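You operate a simulated robot arm through the tools that you are given. There is no shell and no other tool.

Carry out the task below with a simulated robot arm. There is one attempt and no reset: what you move stays moved.

Task
Deepen the cover at the teal band and the green mark from 30 MM to 50 MM.
Fine: draw the teal block off the teal band and stand it on the ledge top, then clip the pink block there. Draw the teal spacer off the green mark, back on its comb tooth, and clip the pink spacer there. The other spacers stay. Leave the cage chock in. Drop, topple and pinch nothing. Set down upright: teal block.

It is judged by the outcome, as a careful person would: the job done as asked, and still so three seconds after it is handed in. It fails if anything else is knocked over, pushed out of place, dropped, spilled or broken. A push-on lid holds only when it is set on centred and level and pressed home; a screw cap is set on level and turned clockwise until tight.

Robot
A 6-joint arm with a two-finger gripper, fixed in place. Base frame: the origin is on the floor under the middle of its stand, x ahead of it, y to its left, z up. Units: cm, degrees, N and s.
It reaches about 157.2 cm from its shoulder. Its first joint turns from -166.0 to 166.0 degrees. Payload 2.45 kg.
The TCP is the grasp point between the finger pads, 2 cm short of the fingertips. In the tool frame z runs along the fingers and y along their closing line. The gripper opens to 14 cm; its body begins 16.8 cm behind the TCP.
Orientation is that of the tool frame in the base frame, as [roll, pitch, yaw] about the fixed x, y, z axes, in that order (R = Rz(yaw) Ry(pitch) Rx(roll)). With the fingers straight down and closing along the base's y, the tool's x points along the base's -x, its y along +y and its z along -z.

Tools
- The arm moves only by the tool nudge_tool. Its argument "rows" is a list of rows, each a list of 7 numbers: the turn, a rotation vector about the tool's x, y, z in units of 6 degrees (1.0 is 6 degrees), then the shift along the tool's x, y, z in units of 25 mm (1.0 is 25 mm), then the closure, from 0 (fully open) to 1 (shut). In form: [[ax, ay, az, dx, dy, dz, hand], ...]. A call has 1 to 20 rows; each row shifts and turns the commanded pose from where the row before left it, along the tool's axes as they then stand. A call with a number of a shift or a turn outside -1 to 1 is refused whole. Each row takes 0.2 s and may step no farther than 5 cm and 8.6 degrees from the row before; otherwise, or with a gripper value out of range, the whole call is refused. Where a pose cannot be reached the arm comes as near as it can. A force on the tool above 40 N (or 10 N above the force at the start of the call, whichever is more), or a blocked arm, ends the call early, and 0.2 s more pass. The fingers move at their own pace (about 4.5 cm/s each) and stop on an object; they squeeze with about 22 N. The grip force told is the motor's: it shows also when the fingers shut on nothing. Time passes only in rows, and 0.2 s behind the last, so rows that do not move let the fingers close. It gives the time, the measured TCP pose, the force on the tool (base axes), the opening and the grip force at its end, in the units of the frame above (readings bear some noise), with the torque about the TCP (base axes, N m) and any sound that the robot's microphone picked up.
- Cameras (640 x 400 px; columns grow to the right, rows downward): "scene" is fixed at [40.14, 49.88, 158.43]; the picture's right is [0.13, -0.99, 0.00], its down [-0.72, -0.09, -0.69] and it looks along [0.69, 0.09, -0.72] (base axes); focal length 214 px, centre (320, 200). "wrist" rides on the gripper at [7.8, 1.1, -20.9] in the tool frame; the picture's right is [-0.14, 0.99, 0.00], its down [-0.92, -0.13, -0.37] and it looks along [-0.37, -0.05, 0.93] (tool axes); focal length 280 px, centre (320, 200). There is no depth. A picture from a camera that has moved, and an enlarged one, comes with that camera's place and axes in the base frame and with its lens.
- get_image(camera): a new picture of that camera. No time passes.
- zoom(camera, box): a new picture of the part [left, top, right, bottom] of that camera's present view, enlarged. No time passes.
- finish_job(): hands the job in; it is judged then, once.

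Places have to be worked out from the pictures, the camera data and where the tool is seen. Open the gripper and draw the arm clear of the work before you hand the job in, unless the task says otherwise.

The tools are called after ">>>" by a JSON object that holds its "api" and its "payload". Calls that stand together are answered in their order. nudge_tool: Moves the arm, as the interface text tells. Its arguments: {"type":"object","properties":{"rows":{"type":"array"}},"required":["rows"]} The other tools are called the same way: get_image (camera) takes a picture; zoom (camera, box) takes an enlarged picture of a part of a camera's view; finish_job () hands the job in.

At the start:

```text
clock: 0.0
ee_pos: [77.73, 7.98, 126.75]
tcp_rot: [-180.0, 0.1, 180.0]
contact_force: [0.5, -0.3, -0.2]
wrist_torque: [0.03, -0.02, -0.02]
width: 14.01
grip_force: 0.1
```

scene: 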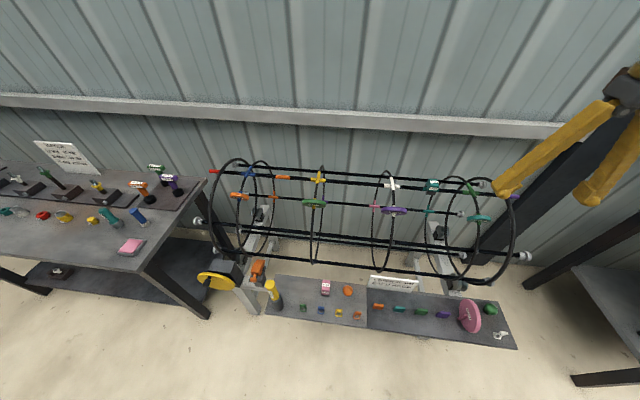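
wrist: 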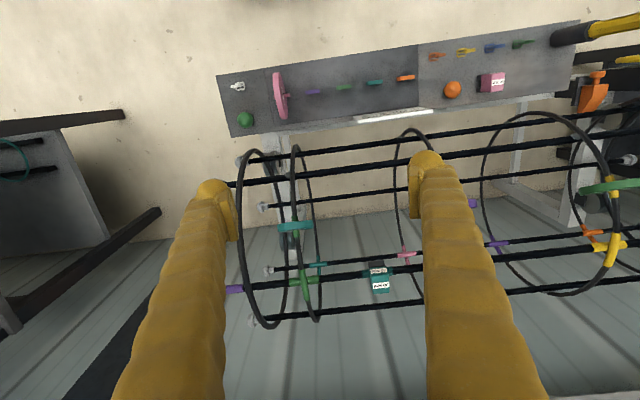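

I begin by looking closer at the scene to identify the cage, the blocks, the ledge and the comb.

>>> {"api": "zoom", "payload": {"camera": "scene", "box": [200, 150, 360, 250]}}

>>> {"api": "zoom", "payload": {"camera": "scene", "box": [360, 150, 540, 262]}}

>>> {"api": "zoom", "payload": {"camera": "scene", "box": [190, 250, 370, 362]}}

>>> {"api": "zoom", "payload": {"camera": "scene", "box": [350, 250, 530, 362]}}

>>> {"api": "zoom", "payload": {"camera": "scene", "box": [0, 130, 210, 260]}}

```text
4.00 times, centred on (280, 200) of scene
camera zoom: at [40.14, 49.88, 158.43], right [0.13, -0.99, 0.0], down [-0.72, -0.09, -0.69], along [0.69, 0.09, -0.72], focal length 858 px, centre (480, 200)
```

zoom: 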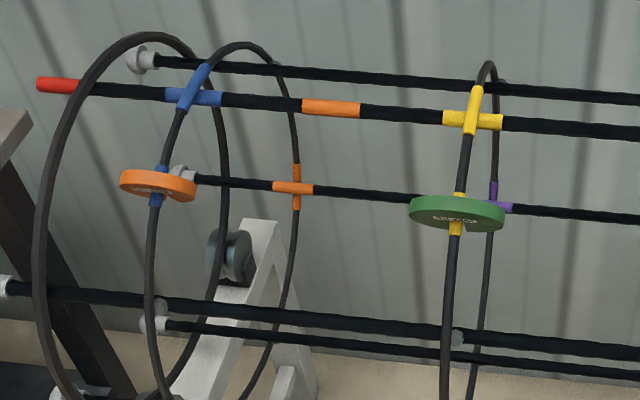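

```text
3.56 times, centred on (450, 206) of scene
camera zoom: at [40.14, 49.88, 158.43], right [0.13, -0.99, 0.0], down [-0.72, -0.09, -0.69], along [0.69, 0.09, -0.72], focal length 763 px, centre (-142, 179)
```

zoom: 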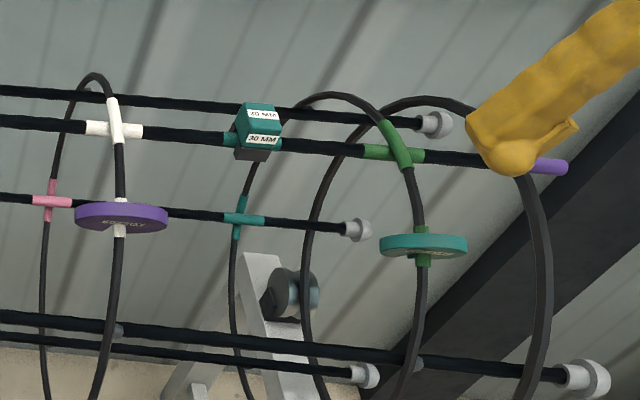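

```text
3.56 times, centred on (280, 306) of scene
camera zoom: at [40.14, 49.88, 158.43], right [0.13, -0.99, 0.0], down [-0.72, -0.09, -0.69], along [0.69, 0.09, -0.72], focal length 763 px, centre (462, -177)
```

zoom: 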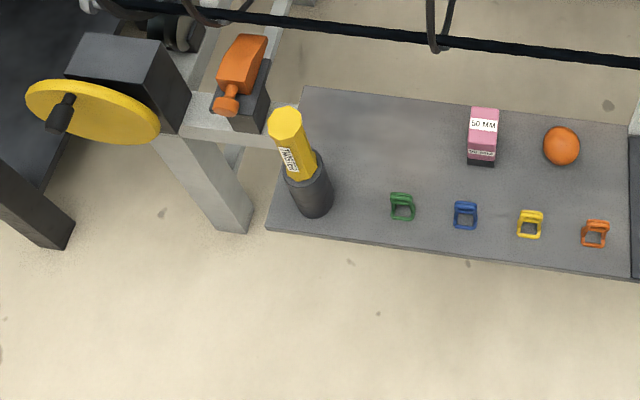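

```text
3.56 times, centred on (440, 306) of scene
camera zoom: at [40.14, 49.88, 158.43], right [0.13, -0.99, 0.0], down [-0.72, -0.09, -0.69], along [0.69, 0.09, -0.72], focal length 763 px, centre (-107, -177)
```

zoom: 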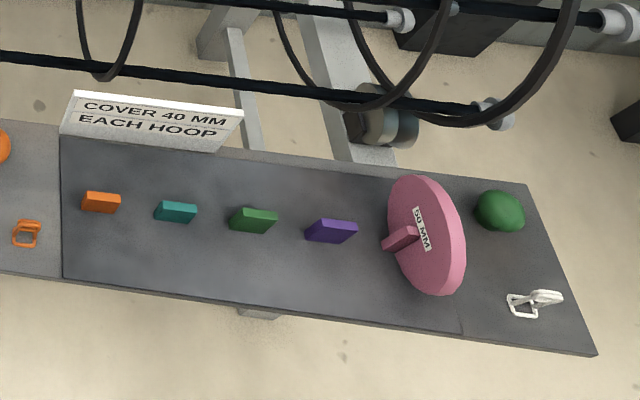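

```text
3.05 times, centred on (105, 195) of scene
camera zoom: at [40.14, 49.88, 158.43], right [0.13, -0.99, 0.0], down [-0.72, -0.09, -0.69], along [0.69, 0.09, -0.72], focal length 654 px, centre (975, 215)
```

zoom: 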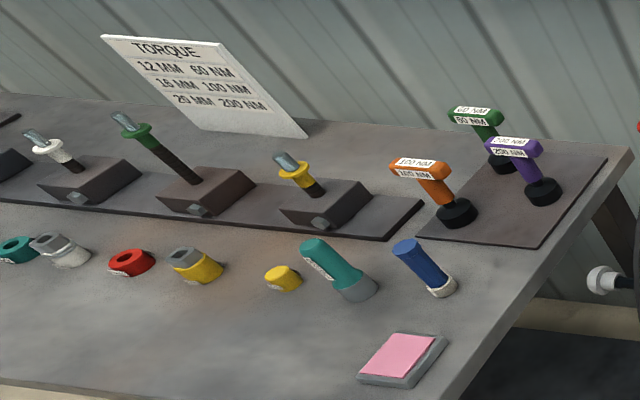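

Triangulating from both views, the teal block sits at about [105, 15.7, 103], the pink block at [74.7, 52, 71] and the pink spacer near [70, 0, 76]. I zoom into the wrist view for detail.

>>> {"api": "zoom", "payload": {"camera": "wrist", "box": [220, 20, 440, 158]}}

>>> {"api": "zoom", "payload": {"camera": "wrist", "box": [220, 140, 440, 340]}}

>>> {"api": "zoom", "payload": {"camera": "wrist", "box": [410, 20, 640, 150]}}

>>> {"api": "zoom", "payload": {"camera": "scene", "box": [440, 280, 520, 350]}}

>>> {"api": "zoom", "payload": {"camera": "scene", "box": [440, 170, 520, 230]}}

>>> {"api": "zoom", "payload": {"camera": "scene", "box": [410, 170, 460, 210]}}

```text
2.90 times, centred on (330, 89) of wrist
camera zoom: at [70.16, 8.93, 147.63], right [0.14, 0.99, 0.0], down [0.92, -0.13, 0.37], along [0.37, -0.05, -0.93], focal length 813 px, centre (291, 522)
```

zoom: 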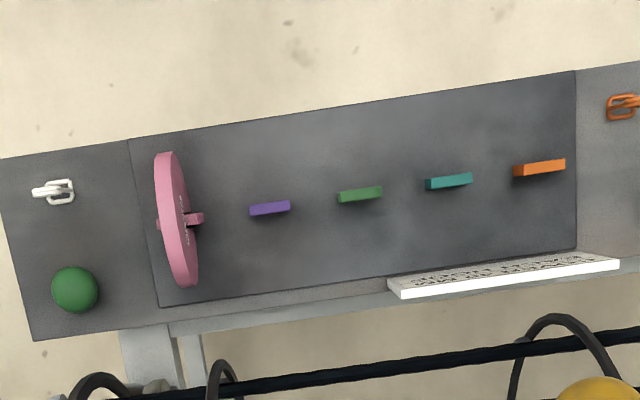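

```text
2.00 times, centred on (330, 240) of wrist
camera zoom: at [70.16, 8.93, 147.63], right [0.14, 0.99, 0.0], down [0.92, -0.13, 0.37], along [0.37, -0.05, -0.93], focal length 561 px, centre (300, 120)
```

zoom: 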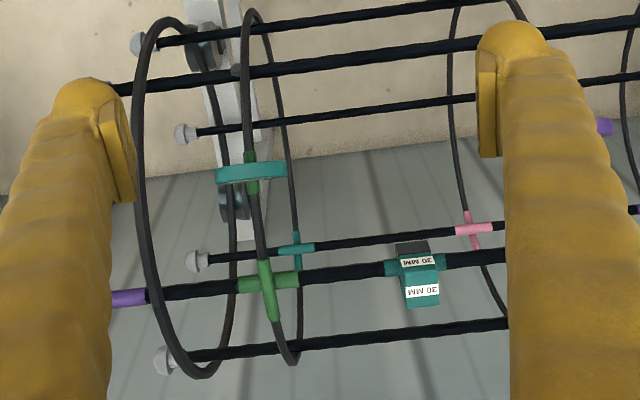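

```text
2.78 times, centred on (525, 85) of wrist
camera zoom: at [70.16, 8.93, 147.63], right [0.14, 0.99, 0.0], down [0.92, -0.13, 0.37], along [0.37, -0.05, -0.93], focal length 780 px, centre (-250, 520)
```

zoom: 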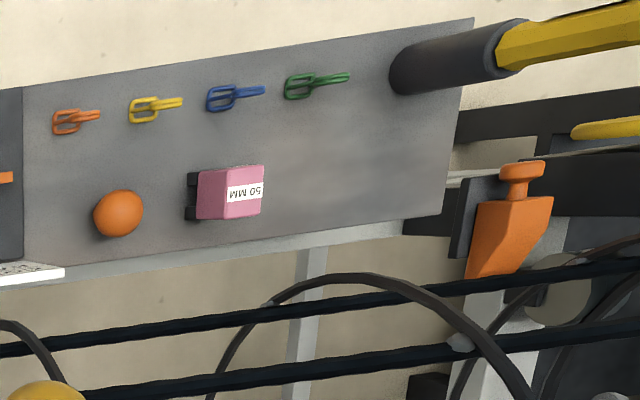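

```text
5.71 times, centred on (480, 315) of scene
camera zoom: at [40.14, 49.88, 158.43], right [0.13, -0.99, 0.0], down [-0.72, -0.09, -0.69], along [0.69, 0.09, -0.72], focal length 1226 px, centre (-594, -457)
```

zoom: 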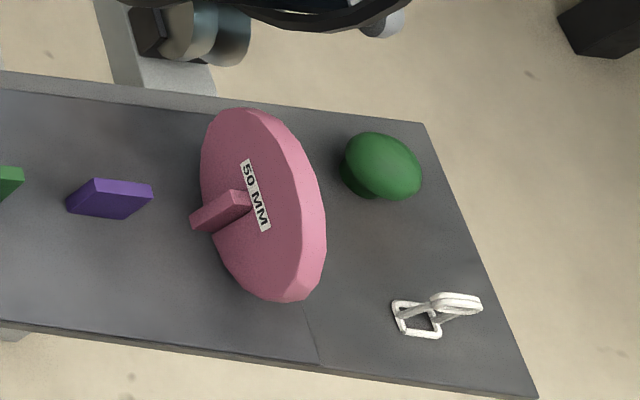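

```text
6.67 times, centred on (480, 200) of scene
camera zoom: at [40.14, 49.88, 158.43], right [0.13, -0.99, 0.0], down [-0.72, -0.09, -0.69], along [0.69, 0.09, -0.72], focal length 1430 px, centre (-747, 200)
```

zoom: 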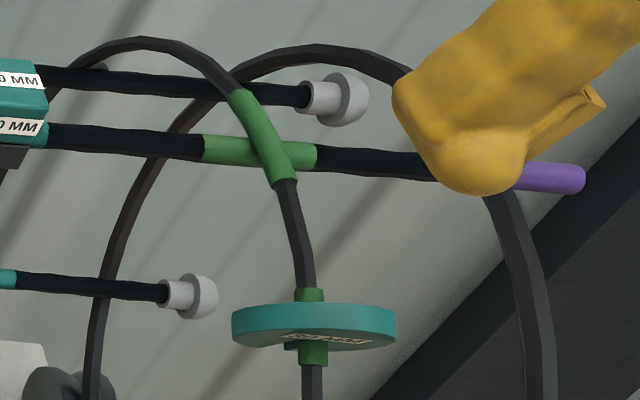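

```text
10.00 times, centred on (435, 190) of scene
camera zoom: at [40.14, 49.88, 158.43], right [0.13, -0.99, 0.0], down [-0.72, -0.09, -0.69], along [0.69, 0.09, -0.72], focal length 2145 px, centre (-830, 300)
```

zoom: 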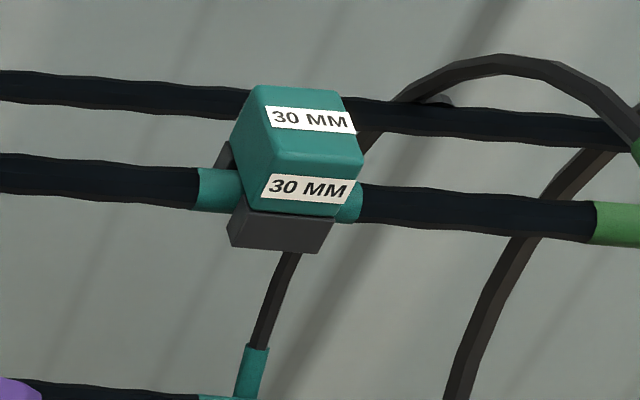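

The blocks are clipped radially on the cage bars and the wheels (spacers) are slotted on the hoop or comb teeth. I move the hand back, left and down to get a closer view of the ledge.

>>> {"api": "nudge_tool", "payload": {"rows": [[0, 0, 0, 0.63, 0.48, 0.87, 0], [0, 0, 0, 0.63, 0.48, 0.87, 0], [0, 0, 0, 0.63, 0.48, 0.87, 0], [0, 0, 0, 0.63, 0.48, 0.87, 0], [0, 0, 0, 0.63, 0.48, 0.87, 0], [0, 0, 0, 0.63, 0.48, 0.87, 0], [0, 0, 0, 0.63, 0.48, 0.87, 0], [0, 0, 0, 0.63, 0.48, 0.87, 0], [0, 0, 0, 0.63, 0.48, 0.87, 0], [0, 0, 0, 0.63, 0.48, 0.87, 0]]}}

>>> {"api": "get_image", "payload": {"camera": "wrist"}}

>>> {"api": "get_image", "payload": {"camera": "scene"}}

```text
clock: 2.2
ee_pos: [62.02, 19.96, 104.95]
tcp_rot: [-180.0, 0.1, 180.0]
contact_force: [-0.5, 0.0, 0.6]
wrist_torque: [0.01, 0.0, 0.0]
width: 14.02
grip_force: 0.0
```

```text
taken
camera wrist: at [54.37, 21.07, 125.77], right [0.14, 0.99, 0.0], down [0.92, -0.13, 0.37], along [0.37, -0.05, -0.93], focal length 280 px, centre (320, 200)
```

wrist: 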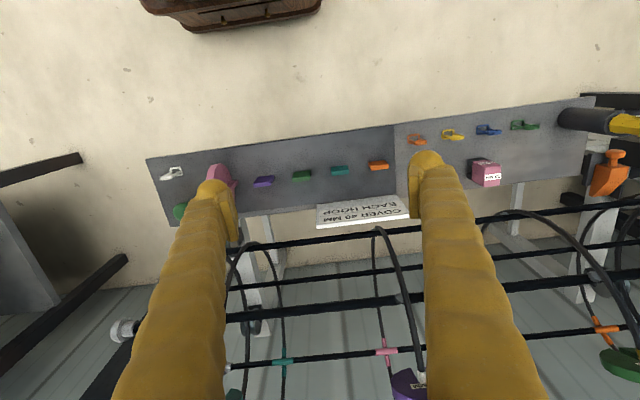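

```text
taken
```

scene: 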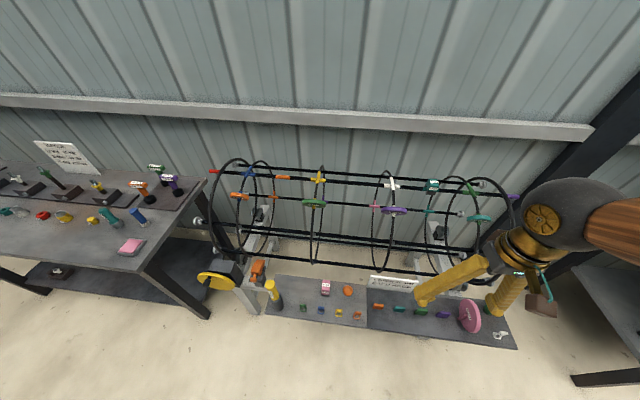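

Everything is aligned with base y. I move the hand toward the pink spacer to look at it between the fingers.

>>> {"api": "nudge_tool", "payload": {"rows": [[0, 0, 0, 0.2, -0.8, 0.35, 0], [0, 0, 0, 0.2, -0.8, 0.35, 0], [0, 0, 0, 0.2, -0.8, 0.35, 0], [0, 0, 0, 0.2, -0.8, 0.35, 0], [0, 0, 0, 0.2, -0.8, 0.35, 0], [0, 0, 0, 0.2, -0.8, 0.35, 0], [0, 0, 0, 0.2, -0.8, 0.35, 0], [0, 0, 0, 0.2, -0.8, 0.35, 0]]}}

>>> {"api": "get_image", "payload": {"camera": "wrist"}}

>>> {"api": "zoom", "payload": {"camera": "wrist", "box": [200, 60, 440, 210]}}

```text
clock: 4.0
ee_pos: [58.11, 3.86, 97.91]
tcp_rot: [-180.0, 0.1, 180.0]
contact_force: [0.0, -0.8, -0.5]
wrist_torque: [-0.03, -0.01, -0.02]
width: 13.99
grip_force: 0.0
```

```text
taken
camera wrist: at [50.41, 4.88, 118.77], right [0.14, 0.99, 0.0], down [0.92, -0.13, 0.37], along [0.37, -0.05, -0.93], focal length 280 px, centre (320, 200)
```

wrist: 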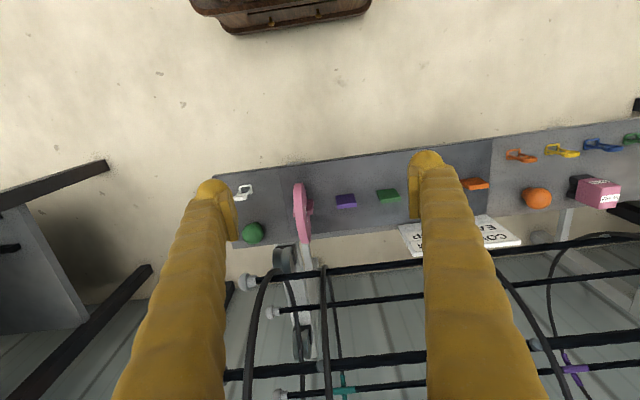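

```text
2.67 times, centred on (320, 135) of wrist
camera zoom: at [50.41, 4.88, 118.77], right [0.14, 0.99, 0.0], down [0.92, -0.13, 0.37], along [0.37, -0.05, -0.93], focal length 748 px, centre (320, 373)
```

zoom: 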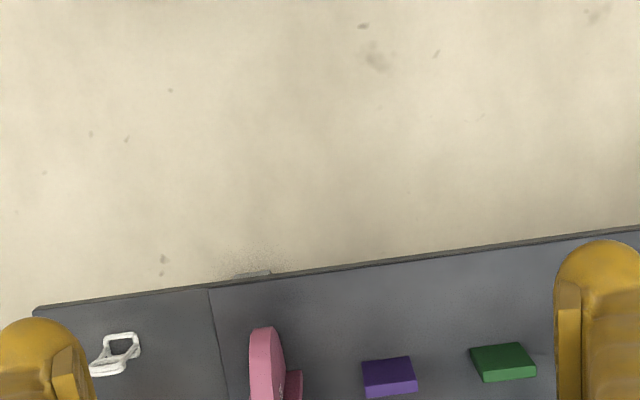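

I zoom in tightly around the pink wheel and the teeth from this view.

>>> {"api": "zoom", "payload": {"camera": "wrist", "box": [270, 170, 420, 260]}}

>>> {"api": "zoom", "payload": {"camera": "wrist", "box": [280, 170, 340, 250]}}

```text
4.27 times, centred on (345, 215) of wrist
camera zoom: at [50.41, 4.88, 118.77], right [0.14, 0.99, 0.0], down [0.92, -0.13, 0.37], along [0.37, -0.05, -0.93], focal length 1196 px, centre (213, 136)
```

zoom: 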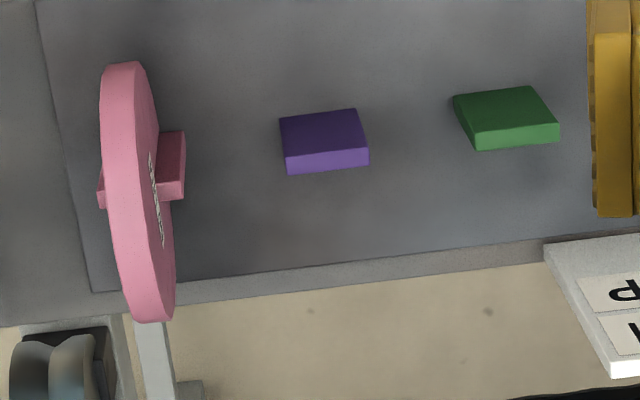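

```text
5.00 times, centred on (310, 210) of wrist
camera zoom: at [50.41, 4.88, 118.77], right [0.14, 0.99, 0.0], down [0.92, -0.13, 0.37], along [0.37, -0.05, -0.93], focal length 1402 px, centre (370, 150)
```

zoom: 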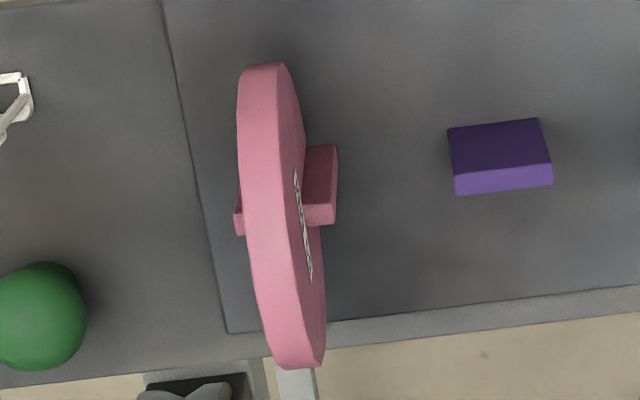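

The teeth are at 8 cm pitch along y (pink about y=-1, purple 7, green 15, teal 23, orange 31) at x≈70.9, top z≈71.8. The pink wheel has a radius of about 5.35 and its centre at z≈72.4. Now I tilt the hand up to look at the cage front.

>>> {"api": "nudge_tool", "payload": {"rows": [[0, -1, 0, 0, 0.2, -0.2, 0], [0, -1, 0, 0, 0.2, -0.2, 0], [0, -1, 0, 0, 0.2, -0.2, 0], [0, -1, 0, 0, 0.2, -0.2, 0], [0, -1, 0, 0, 0.2, 0, 0], [0, -1, 0, 0, 0.2, 0, 0], [0, -1, 0, 0, 0.2, 0, 0], [0, -1, 0, 0, 0.2, 0, 0], [0, -1, 0, 0, 0, 0, 0], [0, -1, 0, 0, 0, 0, 0]]}}

>>> {"api": "get_image", "payload": {"camera": "wrist"}}

>>> {"api": "get_image", "payload": {"camera": "scene"}}

```text
clock: 6.2
ee_pos: [64.05, 6.88, 105.0]
tcp_rot: [173.5, 55.0, 168.1]
contact_force: [1.3, 4.1, 1.7]
wrist_torque: [-0.38, 0.34, -0.33]
width: 13.99
grip_force: 0.1
out of reach, approached as far as the arm can: row 7, 8, 9, 10
```

```text
taken
camera wrist: at [42.83, 10.01, 110.51], right [0.19, 0.97, 0.18], down [0.2, -0.21, 0.96], along [0.96, -0.15, -0.23], focal length 280 px, centre (320, 200)
```

wrist: 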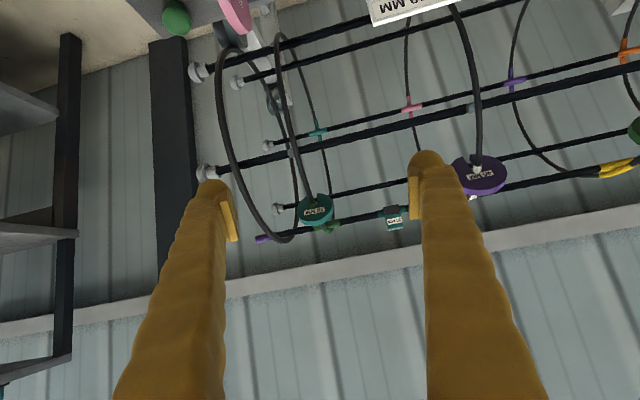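

```text
taken
```

scene: 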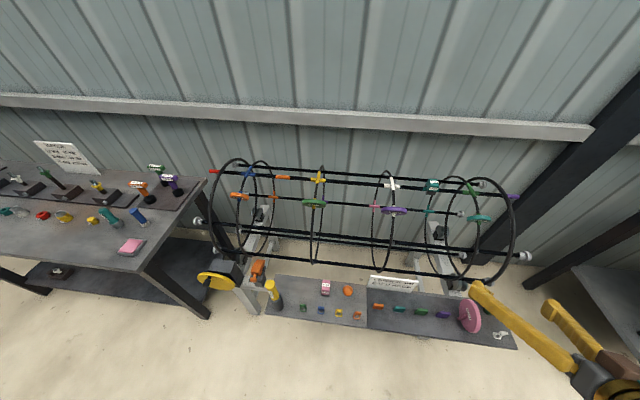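

The arm ran out of wrist range this close to its base, so I move the hand forward (+x) where the tilted pose is reachable; the hoops are still some 20 cm ahead.

>>> {"api": "nudge_tool", "payload": {"rows": [[0, 0, 0, -0.5, 0, 0.86, 0], [0, 0, 0, -0.5, 0, 0.86, 0], [0, 0, 0, -0.5, 0, 0.86, 0], [0, 0, 0, -0.5, 0, 0.86, 0], [0, 0, 0, 0, 0, 0, 0]]}}

>>> {"api": "get_image", "payload": {"camera": "wrist"}}

```text
clock: 7.4
ee_pos: [74.46, 8.23, 105.32]
tcp_rot: [-179.1, 56.8, -179.6]
contact_force: [-0.2, 0.0, 0.4]
wrist_torque: [0.03, 0.03, 0.03]
width: 14.0
grip_force: 0.0
```

```text
taken
camera wrist: at [52.91, 9.52, 110.02], right [0.08, 0.99, 0.11], down [0.19, -0.12, 0.97], along [0.98, -0.06, -0.2], focal length 280 px, centre (320, 200)
```

wrist: 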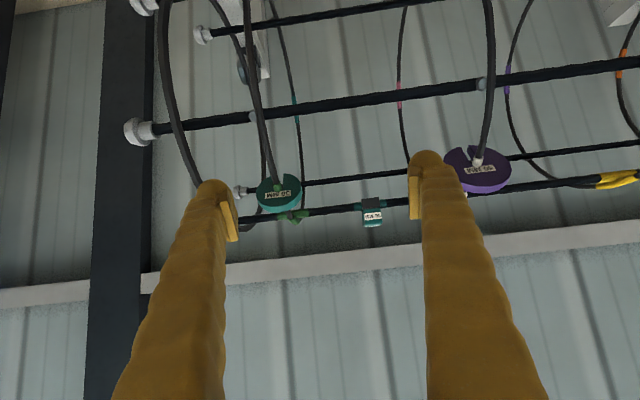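

I zoom into the teal wheel and the teal block from this frontal view (the image is upside down).

>>> {"api": "zoom", "payload": {"camera": "wrist", "box": [230, 150, 330, 230]}}

>>> {"api": "zoom", "payload": {"camera": "wrist", "box": [430, 120, 530, 210]}}

>>> {"api": "zoom", "payload": {"camera": "wrist", "box": [335, 180, 415, 240]}}

>>> {"api": "zoom", "payload": {"camera": "wrist", "box": [120, 0, 440, 240]}}

```text
5.00 times, centred on (280, 190) of wrist
camera zoom: at [52.91, 9.52, 110.02], right [0.08, 0.99, 0.11], down [0.19, -0.12, 0.97], along [0.98, -0.06, -0.2], focal length 1402 px, centre (520, 250)
```

zoom: 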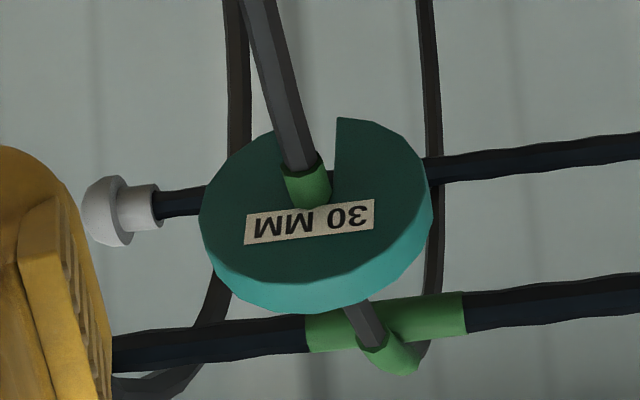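

```text
4.44 times, centred on (480, 165) of wrist
camera zoom: at [52.91, 9.52, 110.02], right [0.08, 0.99, 0.11], down [0.19, -0.12, 0.97], along [0.98, -0.06, -0.2], focal length 1246 px, centre (-391, 356)
```

zoom: 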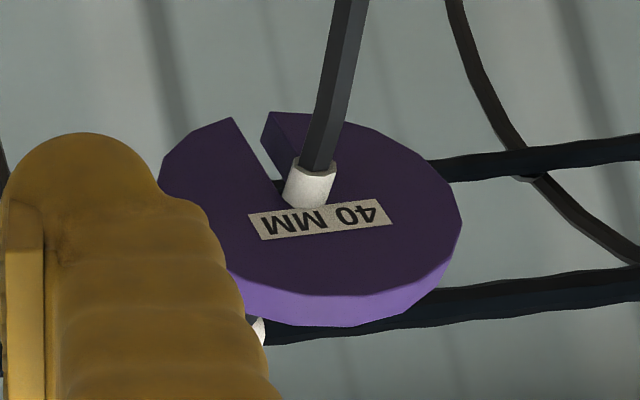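

```text
6.67 times, centred on (375, 210) of wrist
camera zoom: at [52.91, 9.52, 110.02], right [0.08, 0.99, 0.11], down [0.19, -0.12, 0.97], along [0.98, -0.06, -0.2], focal length 1869 px, centre (-47, 133)
```

zoom: 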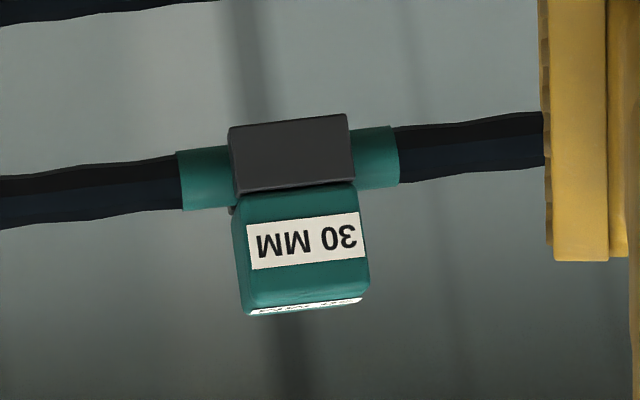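

```text
1.67 times, centred on (280, 120) of wrist
camera zoom: at [52.91, 9.52, 110.02], right [0.08, 0.99, 0.11], down [0.19, -0.12, 0.97], along [0.98, -0.06, -0.2], focal length 467 px, centre (387, 333)
```

zoom: 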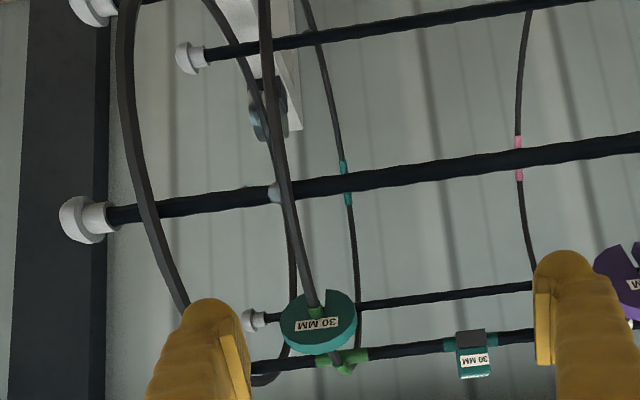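

The geometry fits a six-bar cage of axis near (x 107.7, z 81.4): the block's bar is at about (104.75, 102), nearly on top, and the teal wheel at about (94.4, 0.85, 99.75), roughly 52° up on the front. The slots open inward. I raise the hand, turn it vertical again and view the block from above.

>>> {"api": "nudge_tool", "payload": {"rows": [[0, 0, 0, -0.837, 0, -0.5475, 0], [0, 0, 0, -0.837, 0, -0.5475, 0], [0, 0, 0, -0.837, 0, -0.5475, 0], [0, 0, 0, -0.837, 0, -0.5475, 0], [0, 0, 0, -0.837, 0, -0.5475, 0], [0, 0, 0, -0.837, 0, -0.5475, 0], [0, 0, 0, -0.837, 0, -0.5475, 0], [0, 1, 0, 0, 0, 0, 0], [0, 1, 0, 0, 0, 0, 0], [0, 1, 0, 0, 0, 0, 0], [0, 1, 0, 0, 0, 0, 0], [0, 1, 0, 0, 0, 0, 0], [0, 1, 0, 0, 0, 0, 0], [0, 1, 0, 0, 0, 0, 0], [0, 1, 0, 0, 0, 0, 0], [0, 1, 0, 0, 0, 0, 0], [0, 0, 0, 0, 0, 0, 0]]}}

```text
clock: 11.0
ee_pos: [74.49, 8.41, 122.48]
tcp_rot: [-179.4, 2.8, 179.5]
contact_force: [-0.1, 0.4, 0.9]
wrist_torque: [-0.02, -0.03, 0.0]
width: 13.99
grip_force: 0.0
```

The pose re-synced to the measured one; I fix the small tilt and move over the teal block, staying about 15 cm above it.

>>> {"api": "nudge_tool", "payload": {"rows": [[-0.1, 0.467, -0.083, 0, 0, 0, 0], [0, 0, 0, -0.9, 0.284, 0.1, 0], [0, 0, 0, -0.9, 0.284, 0.1, 0], [0, 0, 0, -0.9, 0.284, 0.1, 0], [0, 0, 0, -0.9, 0.284, 0.1, 0], [0, 0, 0, -0.9, 0.284, 0.1, 0], [0, 0, 0, -0.9, 0.284, 0.1, 0], [0, 0, 0, -0.9, 0.284, 0.1, 0], [0, 0, 0, -0.9, 0.284, 0.1, 0], [0, 0, 0, -0.9, 0.284, 0.1, 0], [0, 0, 0, -0.9, 0.284, 0.1, 0], [0, 0, 0, 0, 0, 0, 0]]}}

>>> {"api": "get_image", "payload": {"camera": "wrist"}}

>>> {"api": "zoom", "payload": {"camera": "wrist", "box": [230, 100, 430, 260]}}

```text
clock: 13.6
ee_pos: [96.96, 15.59, 120.06]
tcp_rot: [179.9, 0.1, -179.8]
contact_force: [-0.1, 0.7, 0.5]
wrist_torque: [-0.03, 0.0, 0.02]
width: 14.0
grip_force: 0.1
```

```text
taken
camera wrist: at [89.26, 16.62, 140.89], right [0.14, 0.99, 0.0], down [0.92, -0.13, 0.37], along [0.37, -0.05, -0.93], focal length 280 px, centre (320, 200)
```

wrist: 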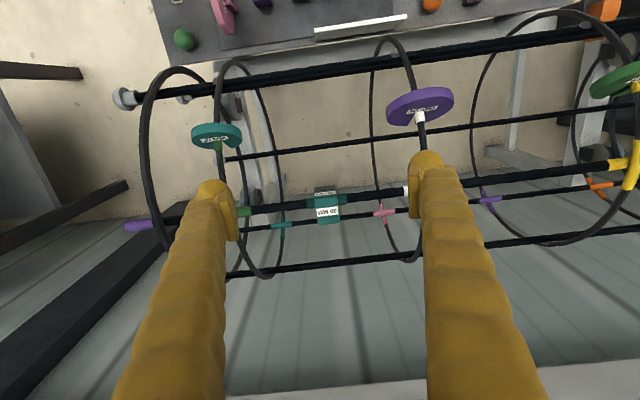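

```text
2.50 times, centred on (330, 180) of wrist
camera zoom: at [89.26, 16.62, 140.89], right [0.14, 0.99, 0.0], down [0.92, -0.13, 0.37], along [0.37, -0.05, -0.93], focal length 701 px, centre (295, 250)
```

zoom: 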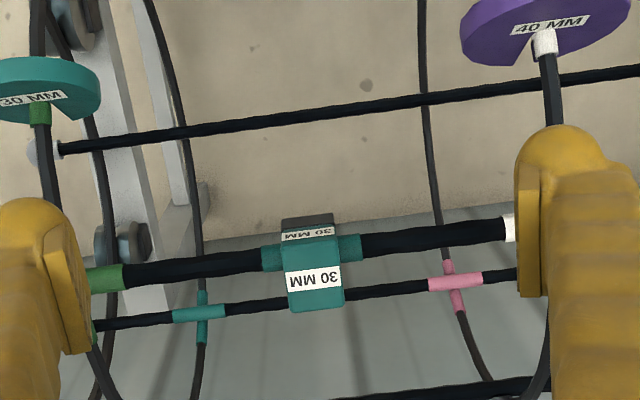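

I zoom tighter on the block to see its faces and the jaw.

>>> {"api": "zoom", "payload": {"camera": "wrist", "box": [295, 175, 365, 235]}}

>>> {"api": "zoom", "payload": {"camera": "wrist", "box": [120, 50, 300, 290]}}

>>> {"api": "zoom", "payload": {"camera": "wrist", "box": [170, 0, 490, 60]}}

```text
6.67 times, centred on (330, 205) of wrist
camera zoom: at [89.26, 16.62, 140.89], right [0.14, 0.99, 0.0], down [0.92, -0.13, 0.37], along [0.37, -0.05, -0.93], focal length 1869 px, centre (253, 167)
```

zoom: 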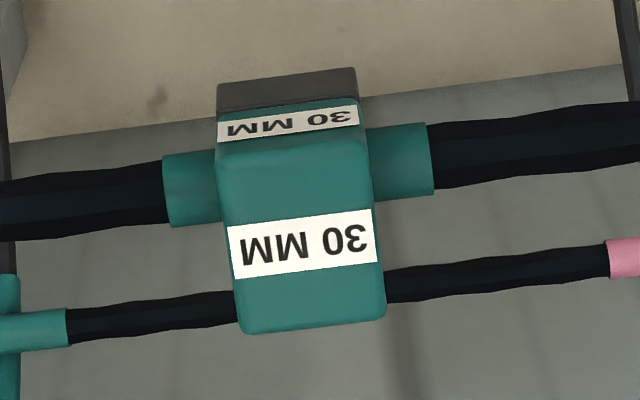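

```text
1.67 times, centred on (210, 170) of wrist
camera zoom: at [89.26, 16.62, 140.89], right [0.14, 0.99, 0.0], down [0.92, -0.13, 0.37], along [0.37, -0.05, -0.93], focal length 467 px, centre (503, 250)
```

zoom: 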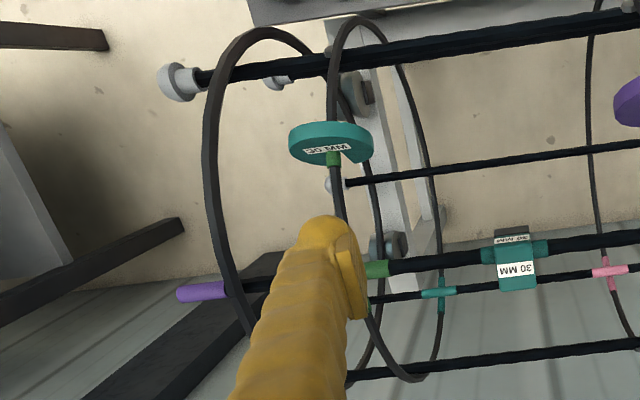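

```text
2.00 times, centred on (330, 30) of wrist
camera zoom: at [89.26, 16.62, 140.89], right [0.14, 0.99, 0.0], down [0.92, -0.13, 0.37], along [0.37, -0.05, -0.93], focal length 561 px, centre (300, 540)
```

zoom: 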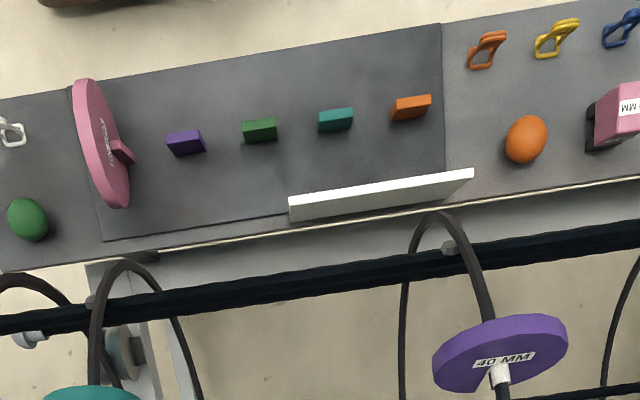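

Combining views, the cage axis is near (105, 80.4) with bar A at the very top, so the block pulls straight up and the green mark is 60° up the front face. I descend over the block with the hand half closed to check alignment.

>>> {"api": "nudge_tool", "payload": {"rows": [[0, 0, 0, -0.65, -0.015, 0.4, 0.5], [0, 0, 0, -0.65, -0.015, 0.8, 0.5], [0, 0, 0, -0.65, -0.015, 0.8, 0.5], [0, 0, 0, -0.65, -0.015, 0.8, 0.5], [0, 0, 0, -0.65, -0.015, 0.8, 0.5], [0, 0, 0, 0, 0, 0, 0.5]]}}

>>> {"api": "get_image", "payload": {"camera": "wrist"}}

>>> {"api": "zoom", "payload": {"camera": "wrist", "box": [230, 100, 430, 225]}}

>>> {"api": "zoom", "payload": {"camera": "scene", "box": [380, 140, 500, 215]}}

```text
clock: 15.0
ee_pos: [104.99, 15.43, 111.28]
tcp_rot: [179.9, 0.1, -180.0]
contact_force: [0.2, 1.0, -0.1]
wrist_torque: [0.0, 0.0, -0.02]
width: 7.0
grip_force: 0.1
```

```text
taken
camera wrist: at [97.33, 16.42, 132.08], right [0.14, 0.99, 0.0], down [0.92, -0.13, 0.37], along [0.37, -0.05, -0.93], focal length 280 px, centre (320, 200)
```

wrist: 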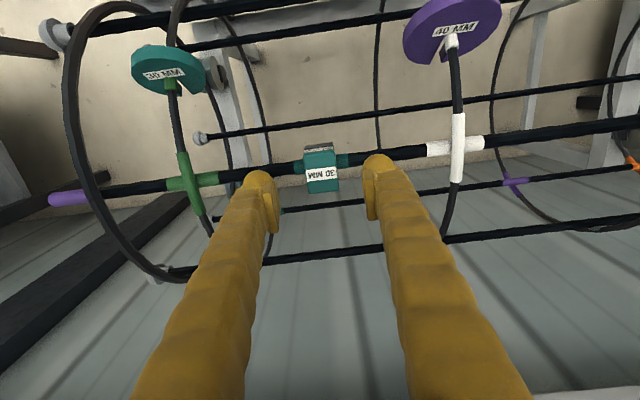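

```text
3.20 times, centred on (330, 162) of wrist
camera zoom: at [97.33, 16.42, 132.08], right [0.14, 0.99, 0.0], down [0.92, -0.13, 0.37], along [0.37, -0.05, -0.93], focal length 897 px, centre (288, 320)
```

zoom: 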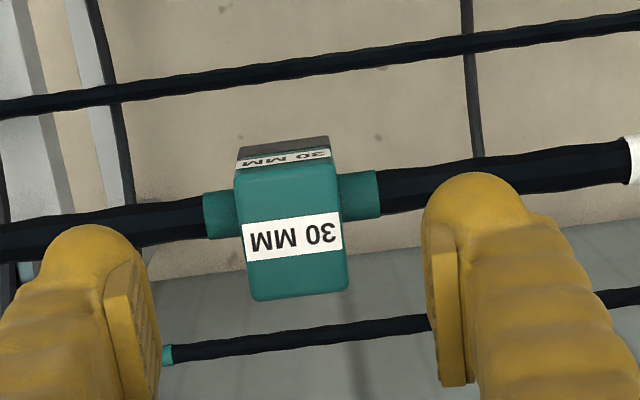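

```text
5.33 times, centred on (440, 178) of scene
camera zoom: at [40.14, 49.88, 158.43], right [0.13, -0.99, 0.0], down [-0.72, -0.09, -0.69], along [0.69, 0.09, -0.72], focal length 1144 px, centre (-320, 320)
```

zoom: 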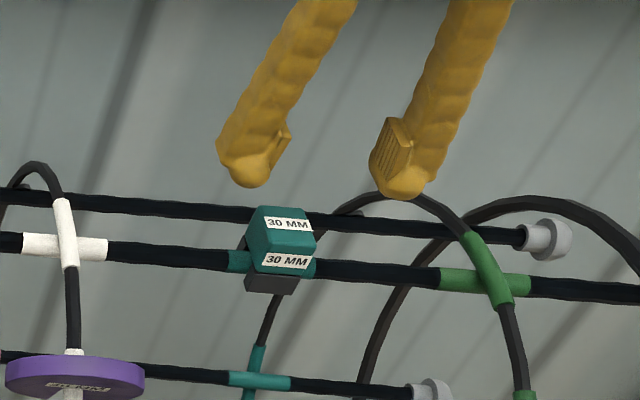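

The block's top centre is at about (105.1, 15.5, 105.1), bar centre z≈101.65, and the hand is centred on it. I descend so the fingertips stop just above the sleeve and check before closing.

>>> {"api": "nudge_tool", "payload": {"rows": [[0, 0, 0, -0.04, 0.03, 0.64, 0.5], [0, 0, 0, 0, 0, 0.64, 0.5], [0, 0, 0, 0, 0, 0.64, 0.5], [0, 0, 0, 0, 0, 0.6, 0.5], [0, 0, 0, 0, 0, 0, 0.5]]}}

>>> {"api": "zoom", "payload": {"camera": "wrist", "box": [230, 80, 430, 205]}}

>>> {"api": "zoom", "payload": {"camera": "scene", "box": [400, 150, 480, 210]}}

```text
clock: 16.2
ee_pos: [105.0, 15.4, 104.96]
tcp_rot: [179.9, 0.1, -179.9]
contact_force: [0.1, 0.5, 0.1]
wrist_torque: [-0.01, 0.04, 0.0]
width: 7.0
grip_force: 0.1
```

```text
3.20 times, centred on (330, 142) of wrist
camera zoom: at [97.48, 16.44, 125.73], right [0.14, 0.99, 0.0], down [0.92, -0.13, 0.37], along [0.37, -0.05, -0.93], focal length 897 px, centre (288, 384)
```

zoom: 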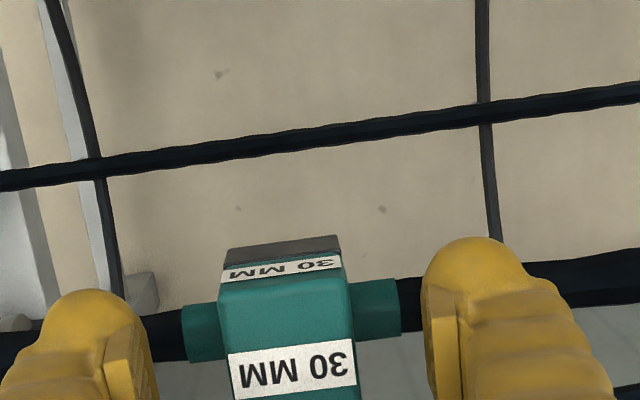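

```text
6.67 times, centred on (440, 180) of scene
camera zoom: at [40.14, 49.88, 158.43], right [0.13, -0.99, 0.0], down [-0.72, -0.09, -0.69], along [0.69, 0.09, -0.72], focal length 1430 px, centre (-480, 333)
```

zoom: 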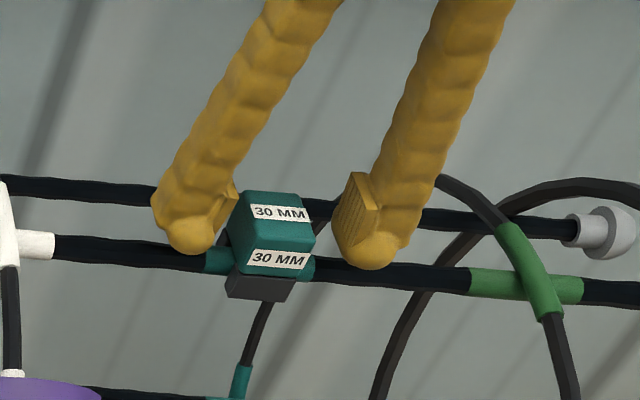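

The fingers straddle the block well, so I close on it.

>>> {"api": "nudge_tool", "payload": {"rows": [[0, 0, 0, 0, 0, 0, 1], [0, 0, 0, 0, 0, 0, 1], [0, 0, 0, 0, 0, 0, 1], [0, 0, 0, 0, 0, 0, 1], [0, 0, 0, 0, 0, 0, 1]]}}

>>> {"api": "zoom", "payload": {"camera": "wrist", "box": [230, 80, 430, 205]}}

```text
clock: 17.4
ee_pos: [105.06, 15.46, 104.97]
tcp_rot: [180.0, 0.1, -180.0]
contact_force: [2.5, 19.4, -0.8]
wrist_torque: [0.2, -0.02, -0.1]
width: 3.08
grip_force: 22.3
```

```text
3.20 times, centred on (330, 142) of wrist
camera zoom: at [97.47, 16.53, 125.74], right [0.13, 0.99, 0.0], down [0.92, -0.13, 0.37], along [0.37, -0.05, -0.93], focal length 897 px, centre (288, 384)
```

zoom: 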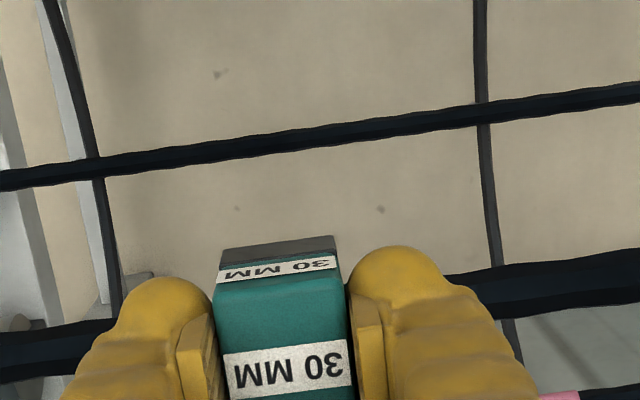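

Grip is firm at 3.08 cm, but a 19 N side load shows the block sits slightly more toward +y; I ease the hand over by about 1 mm to relieve it.

>>> {"api": "nudge_tool", "payload": {"rows": [[0, 0, 0, 0, 0.03, 0, 1], [0, 0, 0, 0, 0, 0, 1]]}}

```text
clock: 18.0
ee_pos: [105.14, 15.58, 104.93]
tcp_rot: [180.0, 0.2, -179.9]
contact_force: [4.3, 17.9, -0.2]
wrist_torque: [0.18, -0.05, -0.04]
width: 3.1
grip_force: 22.2
```

The load only fell a little; I shift a bit more in +y.

>>> {"api": "nudge_tool", "payload": {"rows": [[0, 0, 0, -0.02, 0.06, 0, 1], [0, 0, 0, 0, 0, 0, 1]]}}

```text
clock: 18.6
ee_pos: [105.08, 15.41, 104.87]
tcp_rot: [-180.0, 0.0, -180.0]
contact_force: [-10.9, -1.6, 5.1]
wrist_torque: [-0.08, 0.22, -0.03]
width: 3.07
grip_force: 21.9
```

Side loads are nearly gone. I now pull straight up in small steps to unclip the block.

>>> {"api": "nudge_tool", "payload": {"rows": [[0, 0, 0, 0.015, 0, -0.03, 1], [0, 0, 0, 0, 0, -0.03, 1], [0, 0, 0, 0, 0, -0.03, 1], [0, 0, 0, 0, 0, -0.03, 1]]}}

>>> {"api": "zoom", "payload": {"camera": "wrist", "box": [230, 80, 430, 205]}}

```text
clock: 19.6
ee_pos: [105.14, 15.69, 105.21]
tcp_rot: [-180.0, 0.0, -179.9]
contact_force: [-0.9, -0.8, -1.1]
wrist_torque: [0.0, -0.01, -0.01]
width: 3.1
grip_force: 21.7
```

```text
3.20 times, centred on (330, 142) of wrist
camera zoom: at [97.46, 16.69, 126.02], right [0.14, 0.99, 0.0], down [0.92, -0.13, 0.37], along [0.37, -0.05, -0.93], focal length 897 px, centre (288, 384)
```

zoom: 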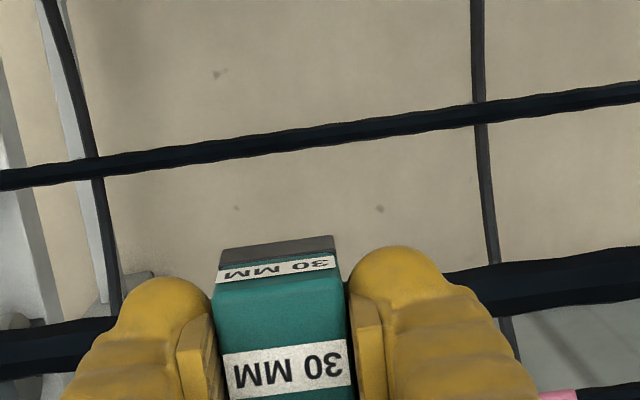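

Forces dropped to zero with the hand risen 3 mm, so the clip has let go. I continue straight up.

>>> {"api": "nudge_tool", "payload": {"rows": [[0, 0, 0, 0, 0, -0.1, 1], [0, 0, 0, 0, 0, -0.2, 1], [0, 0, 0, 0, 0, -0.3, 1], [0, 0, 0, 0, 0, -0.4, 1], [0, 0, 0, 0, 0, -0.6, 1], [0, 0, 0, 0, 0, -0.6, 1], [0, 0, 0, 0, 0, -0.6, 1], [0, 0, 0, 0, 0, 0, 1]]}}

>>> {"api": "zoom", "payload": {"camera": "wrist", "box": [230, 80, 430, 205]}}

>>> {"api": "zoom", "payload": {"camera": "scene", "box": [400, 130, 480, 210]}}

```text
clock: 21.4
ee_pos: [105.14, 15.73, 112.13]
tcp_rot: [179.9, 0.1, -179.8]
contact_force: [-0.3, -0.9, -0.2]
wrist_torque: [0.02, -0.02, 0.01]
width: 3.1
grip_force: 22.4
```

```text
3.20 times, centred on (330, 142) of wrist
camera zoom: at [97.45, 16.72, 133.02], right [0.14, 0.99, 0.0], down [0.92, -0.13, 0.37], along [0.37, -0.05, -0.93], focal length 897 px, centre (288, 384)
```

zoom: 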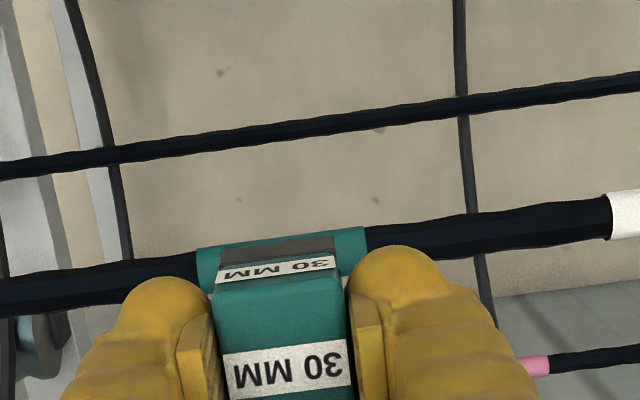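

```text
5.00 times, centred on (440, 170) of scene
camera zoom: at [40.14, 49.88, 158.43], right [0.13, -0.99, 0.0], down [-0.72, -0.09, -0.69], along [0.69, 0.09, -0.72], focal length 1072 px, centre (-280, 350)
```

zoom: 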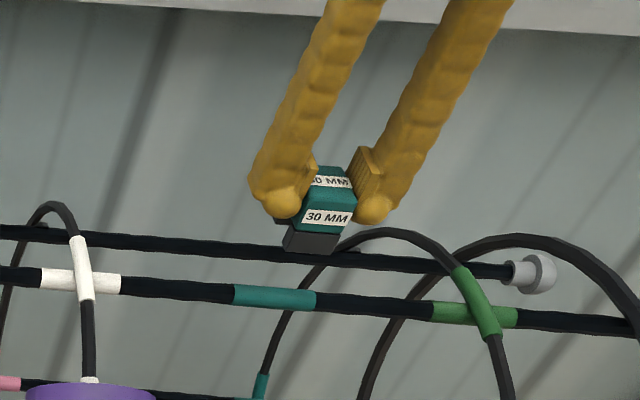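

The teal block is off and held upright. I carry it over toward the ledge near the pink block at a safe height.

>>> {"api": "nudge_tool", "payload": {"rows": [[0, 0, 0, 0.3, 0.2, -0.3, 1], [0, 0, 0, 0.6, 0.4, -0.3, 1], [0, 0, 0, 0.95, 0.6, -0.2, 1], [0, 0, 0, 0.95, 0.6, 0, 1], [0, 0, 0, 0.95, 0.6, 0, 1], [0, 0, 0, 0.95, 0.6, 0, 1], [0, 0, 0, 0.95, 0.6, 0, 1], [0, 0, 0, 0.95, 0.6, 0, 1], [0, 0, 0, 0.95, 0.6, 0, 1], [0, 0, 0, 0.95, 0.6, 0, 1], [0, 0, 0, 0.95, 0.6, 0, 1], [0, 0, 0, 0.95, 0.6, 0, 1], [0, 0, 0, 0.95, 0.6, 0, 1], [0, 0, 0, 0.95, 0.6, 0, 1], [0, 0, 0, 0.95, 0.6, 0, 1], [0, 0, 0, 0.95, 0.6, 0.3, 1], [0, 0, 0, 0.95, 0.6, 0.5, 1], [0, 0, 0, 0.6, 0.4, 0.5, 1], [0, 0, 0, 0.3, 0.2, 0.3, 1], [0, 0, 0, 0, 0, 0, 1]]}}

>>> {"api": "get_image", "payload": {"camera": "wrist"}}

>>> {"api": "get_image", "payload": {"camera": "scene"}}

```text
clock: 25.6
ee_pos: [64.88, 41.14, 110.17]
tcp_rot: [179.9, 0.1, -179.9]
contact_force: [-0.9, 0.0, -1.4]
wrist_torque: [0.02, -0.01, 0.0]
width: 3.07
grip_force: 21.8
```

```text
taken
camera wrist: at [57.23, 42.15, 131.02], right [0.14, 0.99, 0.0], down [0.92, -0.13, 0.37], along [0.37, -0.05, -0.93], focal length 280 px, centre (320, 200)
```

wrist: 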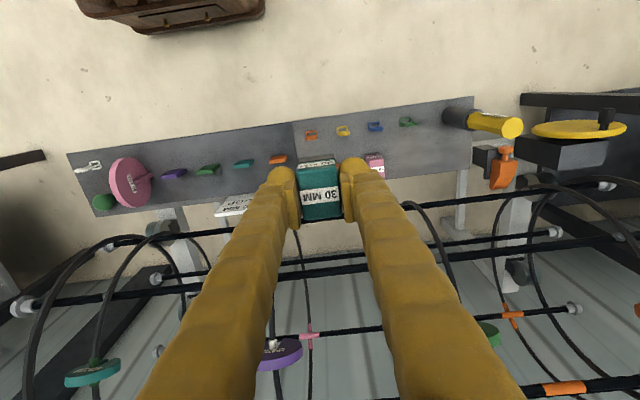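

```text
taken
```

scene: 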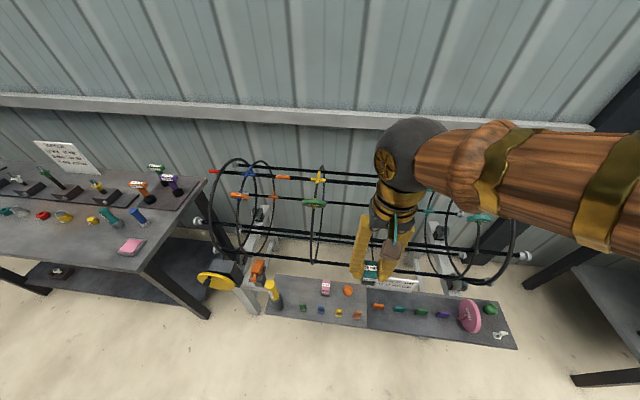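

Free ledge room lies to the left of the pink block, around (73.5, 61). I move above it and look again.

>>> {"api": "nudge_tool", "payload": {"rows": [[0, 0, 0, -0.38, 0.88, 0.5, 1], [0, 0, 0, -0.38, 0.88, 0.5, 1], [0, 0, 0, -0.38, 0.88, 0.5, 1], [0, 0, 0, -0.38, 0.88, 0.5, 1], [0, 0, 0, -0.38, 0.88, 0.5, 1], [0, 0, 0, -0.38, 0.88, 0.5, 1], [0, 0, 0, -0.38, 0.88, 0.5, 1], [0, 0, 0, -0.38, 0.88, 0.5, 1], [0, 0, 0, -0.38, 0.88, 0.5, 1], [0, 0, 0, 0, 0, 0, 1]]}}

>>> {"api": "get_image", "payload": {"camera": "wrist"}}

>>> {"api": "zoom", "payload": {"camera": "scene", "box": [220, 200, 380, 340]}}

```text
clock: 27.8
ee_pos: [73.39, 61.08, 99.0]
tcp_rot: [179.9, 0.1, -179.9]
contact_force: [0.9, -0.3, -0.5]
wrist_torque: [0.0, 0.03, -0.02]
width: 3.08
grip_force: 22.5
```

```text
taken
camera wrist: at [65.78, 62.03, 119.82], right [0.14, 0.99, 0.0], down [0.92, -0.13, 0.37], along [0.37, -0.05, -0.93], focal length 280 px, centre (320, 200)
```

wrist: 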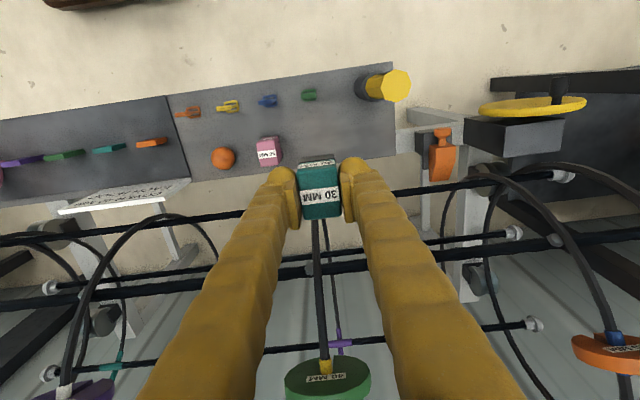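

```text
2.86 times, centred on (300, 270) of scene
camera zoom: at [40.14, 49.88, 158.43], right [0.13, -0.99, 0.0], down [-0.72, -0.09, -0.69], along [0.69, 0.09, -0.72], focal length 613 px, centre (377, 0)
```

zoom: 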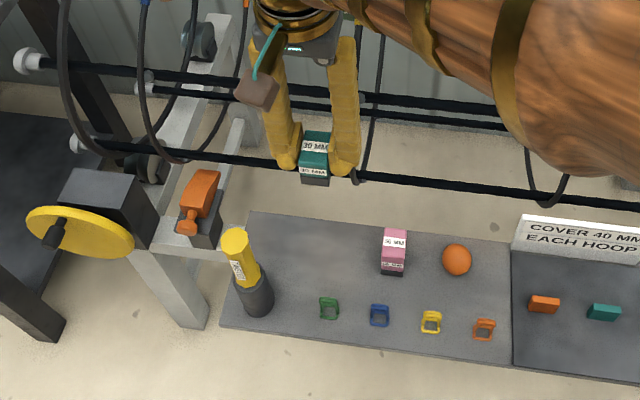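

The ledge spans x 63.4–79.6 and ends at y≈75, and (73.4, 61) is clear of the pink block, clips and cup. I lower the block to a few cm above the ledge.

>>> {"api": "nudge_tool", "payload": {"rows": [[0, 0, 0, 0, 0, 0.5, 1], [0, 0, 0, 0, 0, 0.8, 1], [0, 0, 0, 0, 0, 0.8, 1], [0, 0, 0, 0, 0, 0.8, 1], [0, 0, 0, 0, 0, 0.8, 1], [0, 0, 0, 0, 0, 0.8, 1], [0, 0, 0, 0, 0, 0.8, 1], [0, 0, 0, 0, 0, 0.8, 1], [0, 0, 0, 0, 0, 0.8, 1], [0, 0, 0, 0, 0, 0.8, 1], [0, 0, 0, 0, 0, 0.8, 1], [0, 0, 0, 0, 0, 0.5, 1], [0, 0, 0, 0, 0, 0, 1]]}}

>>> {"api": "get_image", "payload": {"camera": "wrist"}}

>>> {"api": "zoom", "payload": {"camera": "scene", "box": [250, 240, 370, 340]}}

```text
clock: 30.6
ee_pos: [73.45, 60.88, 76.53]
tcp_rot: [179.9, 0.2, -179.9]
contact_force: [0.1, 0.1, -0.6]
wrist_torque: [0.01, 0.0, -0.03]
width: 3.09
grip_force: 22.0
```

```text
taken
camera wrist: at [65.81, 61.98, 97.25], right [0.14, 0.99, 0.0], down [0.92, -0.13, 0.37], along [0.37, -0.05, -0.93], focal length 280 px, centre (320, 200)
```

wrist: 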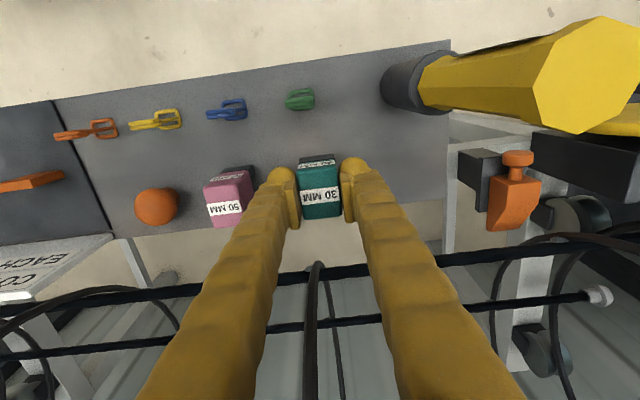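

```text
4.00 times, centred on (310, 290) of scene
camera zoom: at [40.14, 49.88, 158.43], right [0.13, -0.99, 0.0], down [-0.72, -0.09, -0.69], along [0.69, 0.09, -0.72], focal length 858 px, centre (360, -160)
```

zoom: 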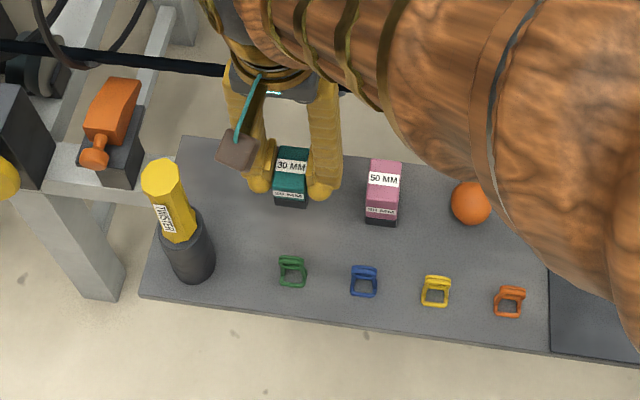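

Clear on all sides. I lower gently until the jaws touch the ledge.

>>> {"api": "nudge_tool", "payload": {"rows": [[0, 0, 0, 0, 0, 0.3, 1], [0, 0, 0, 0, 0, 0.3, 1], [0, 0, 0, 0, 0, 0.3, 1], [0, 0, 0, 0, 0, 0.2, 1], [0, 0, 0, 0, 0, 0.1, 1], [0, 0, 0, 0, 0, 0.1, 1], [0, 0, 0, 0, 0, 0.06, 1], [0, 0, 0, 0, 0, 0, 1]]}}

```text
clock: 32.4
ee_pos: [73.53, 60.9, 72.98]
tcp_rot: [179.8, 0.1, -179.9]
contact_force: [0.5, 0.2, -0.7]
wrist_torque: [0.01, 0.0, 0.0]
width: 3.12
grip_force: 21.9
```

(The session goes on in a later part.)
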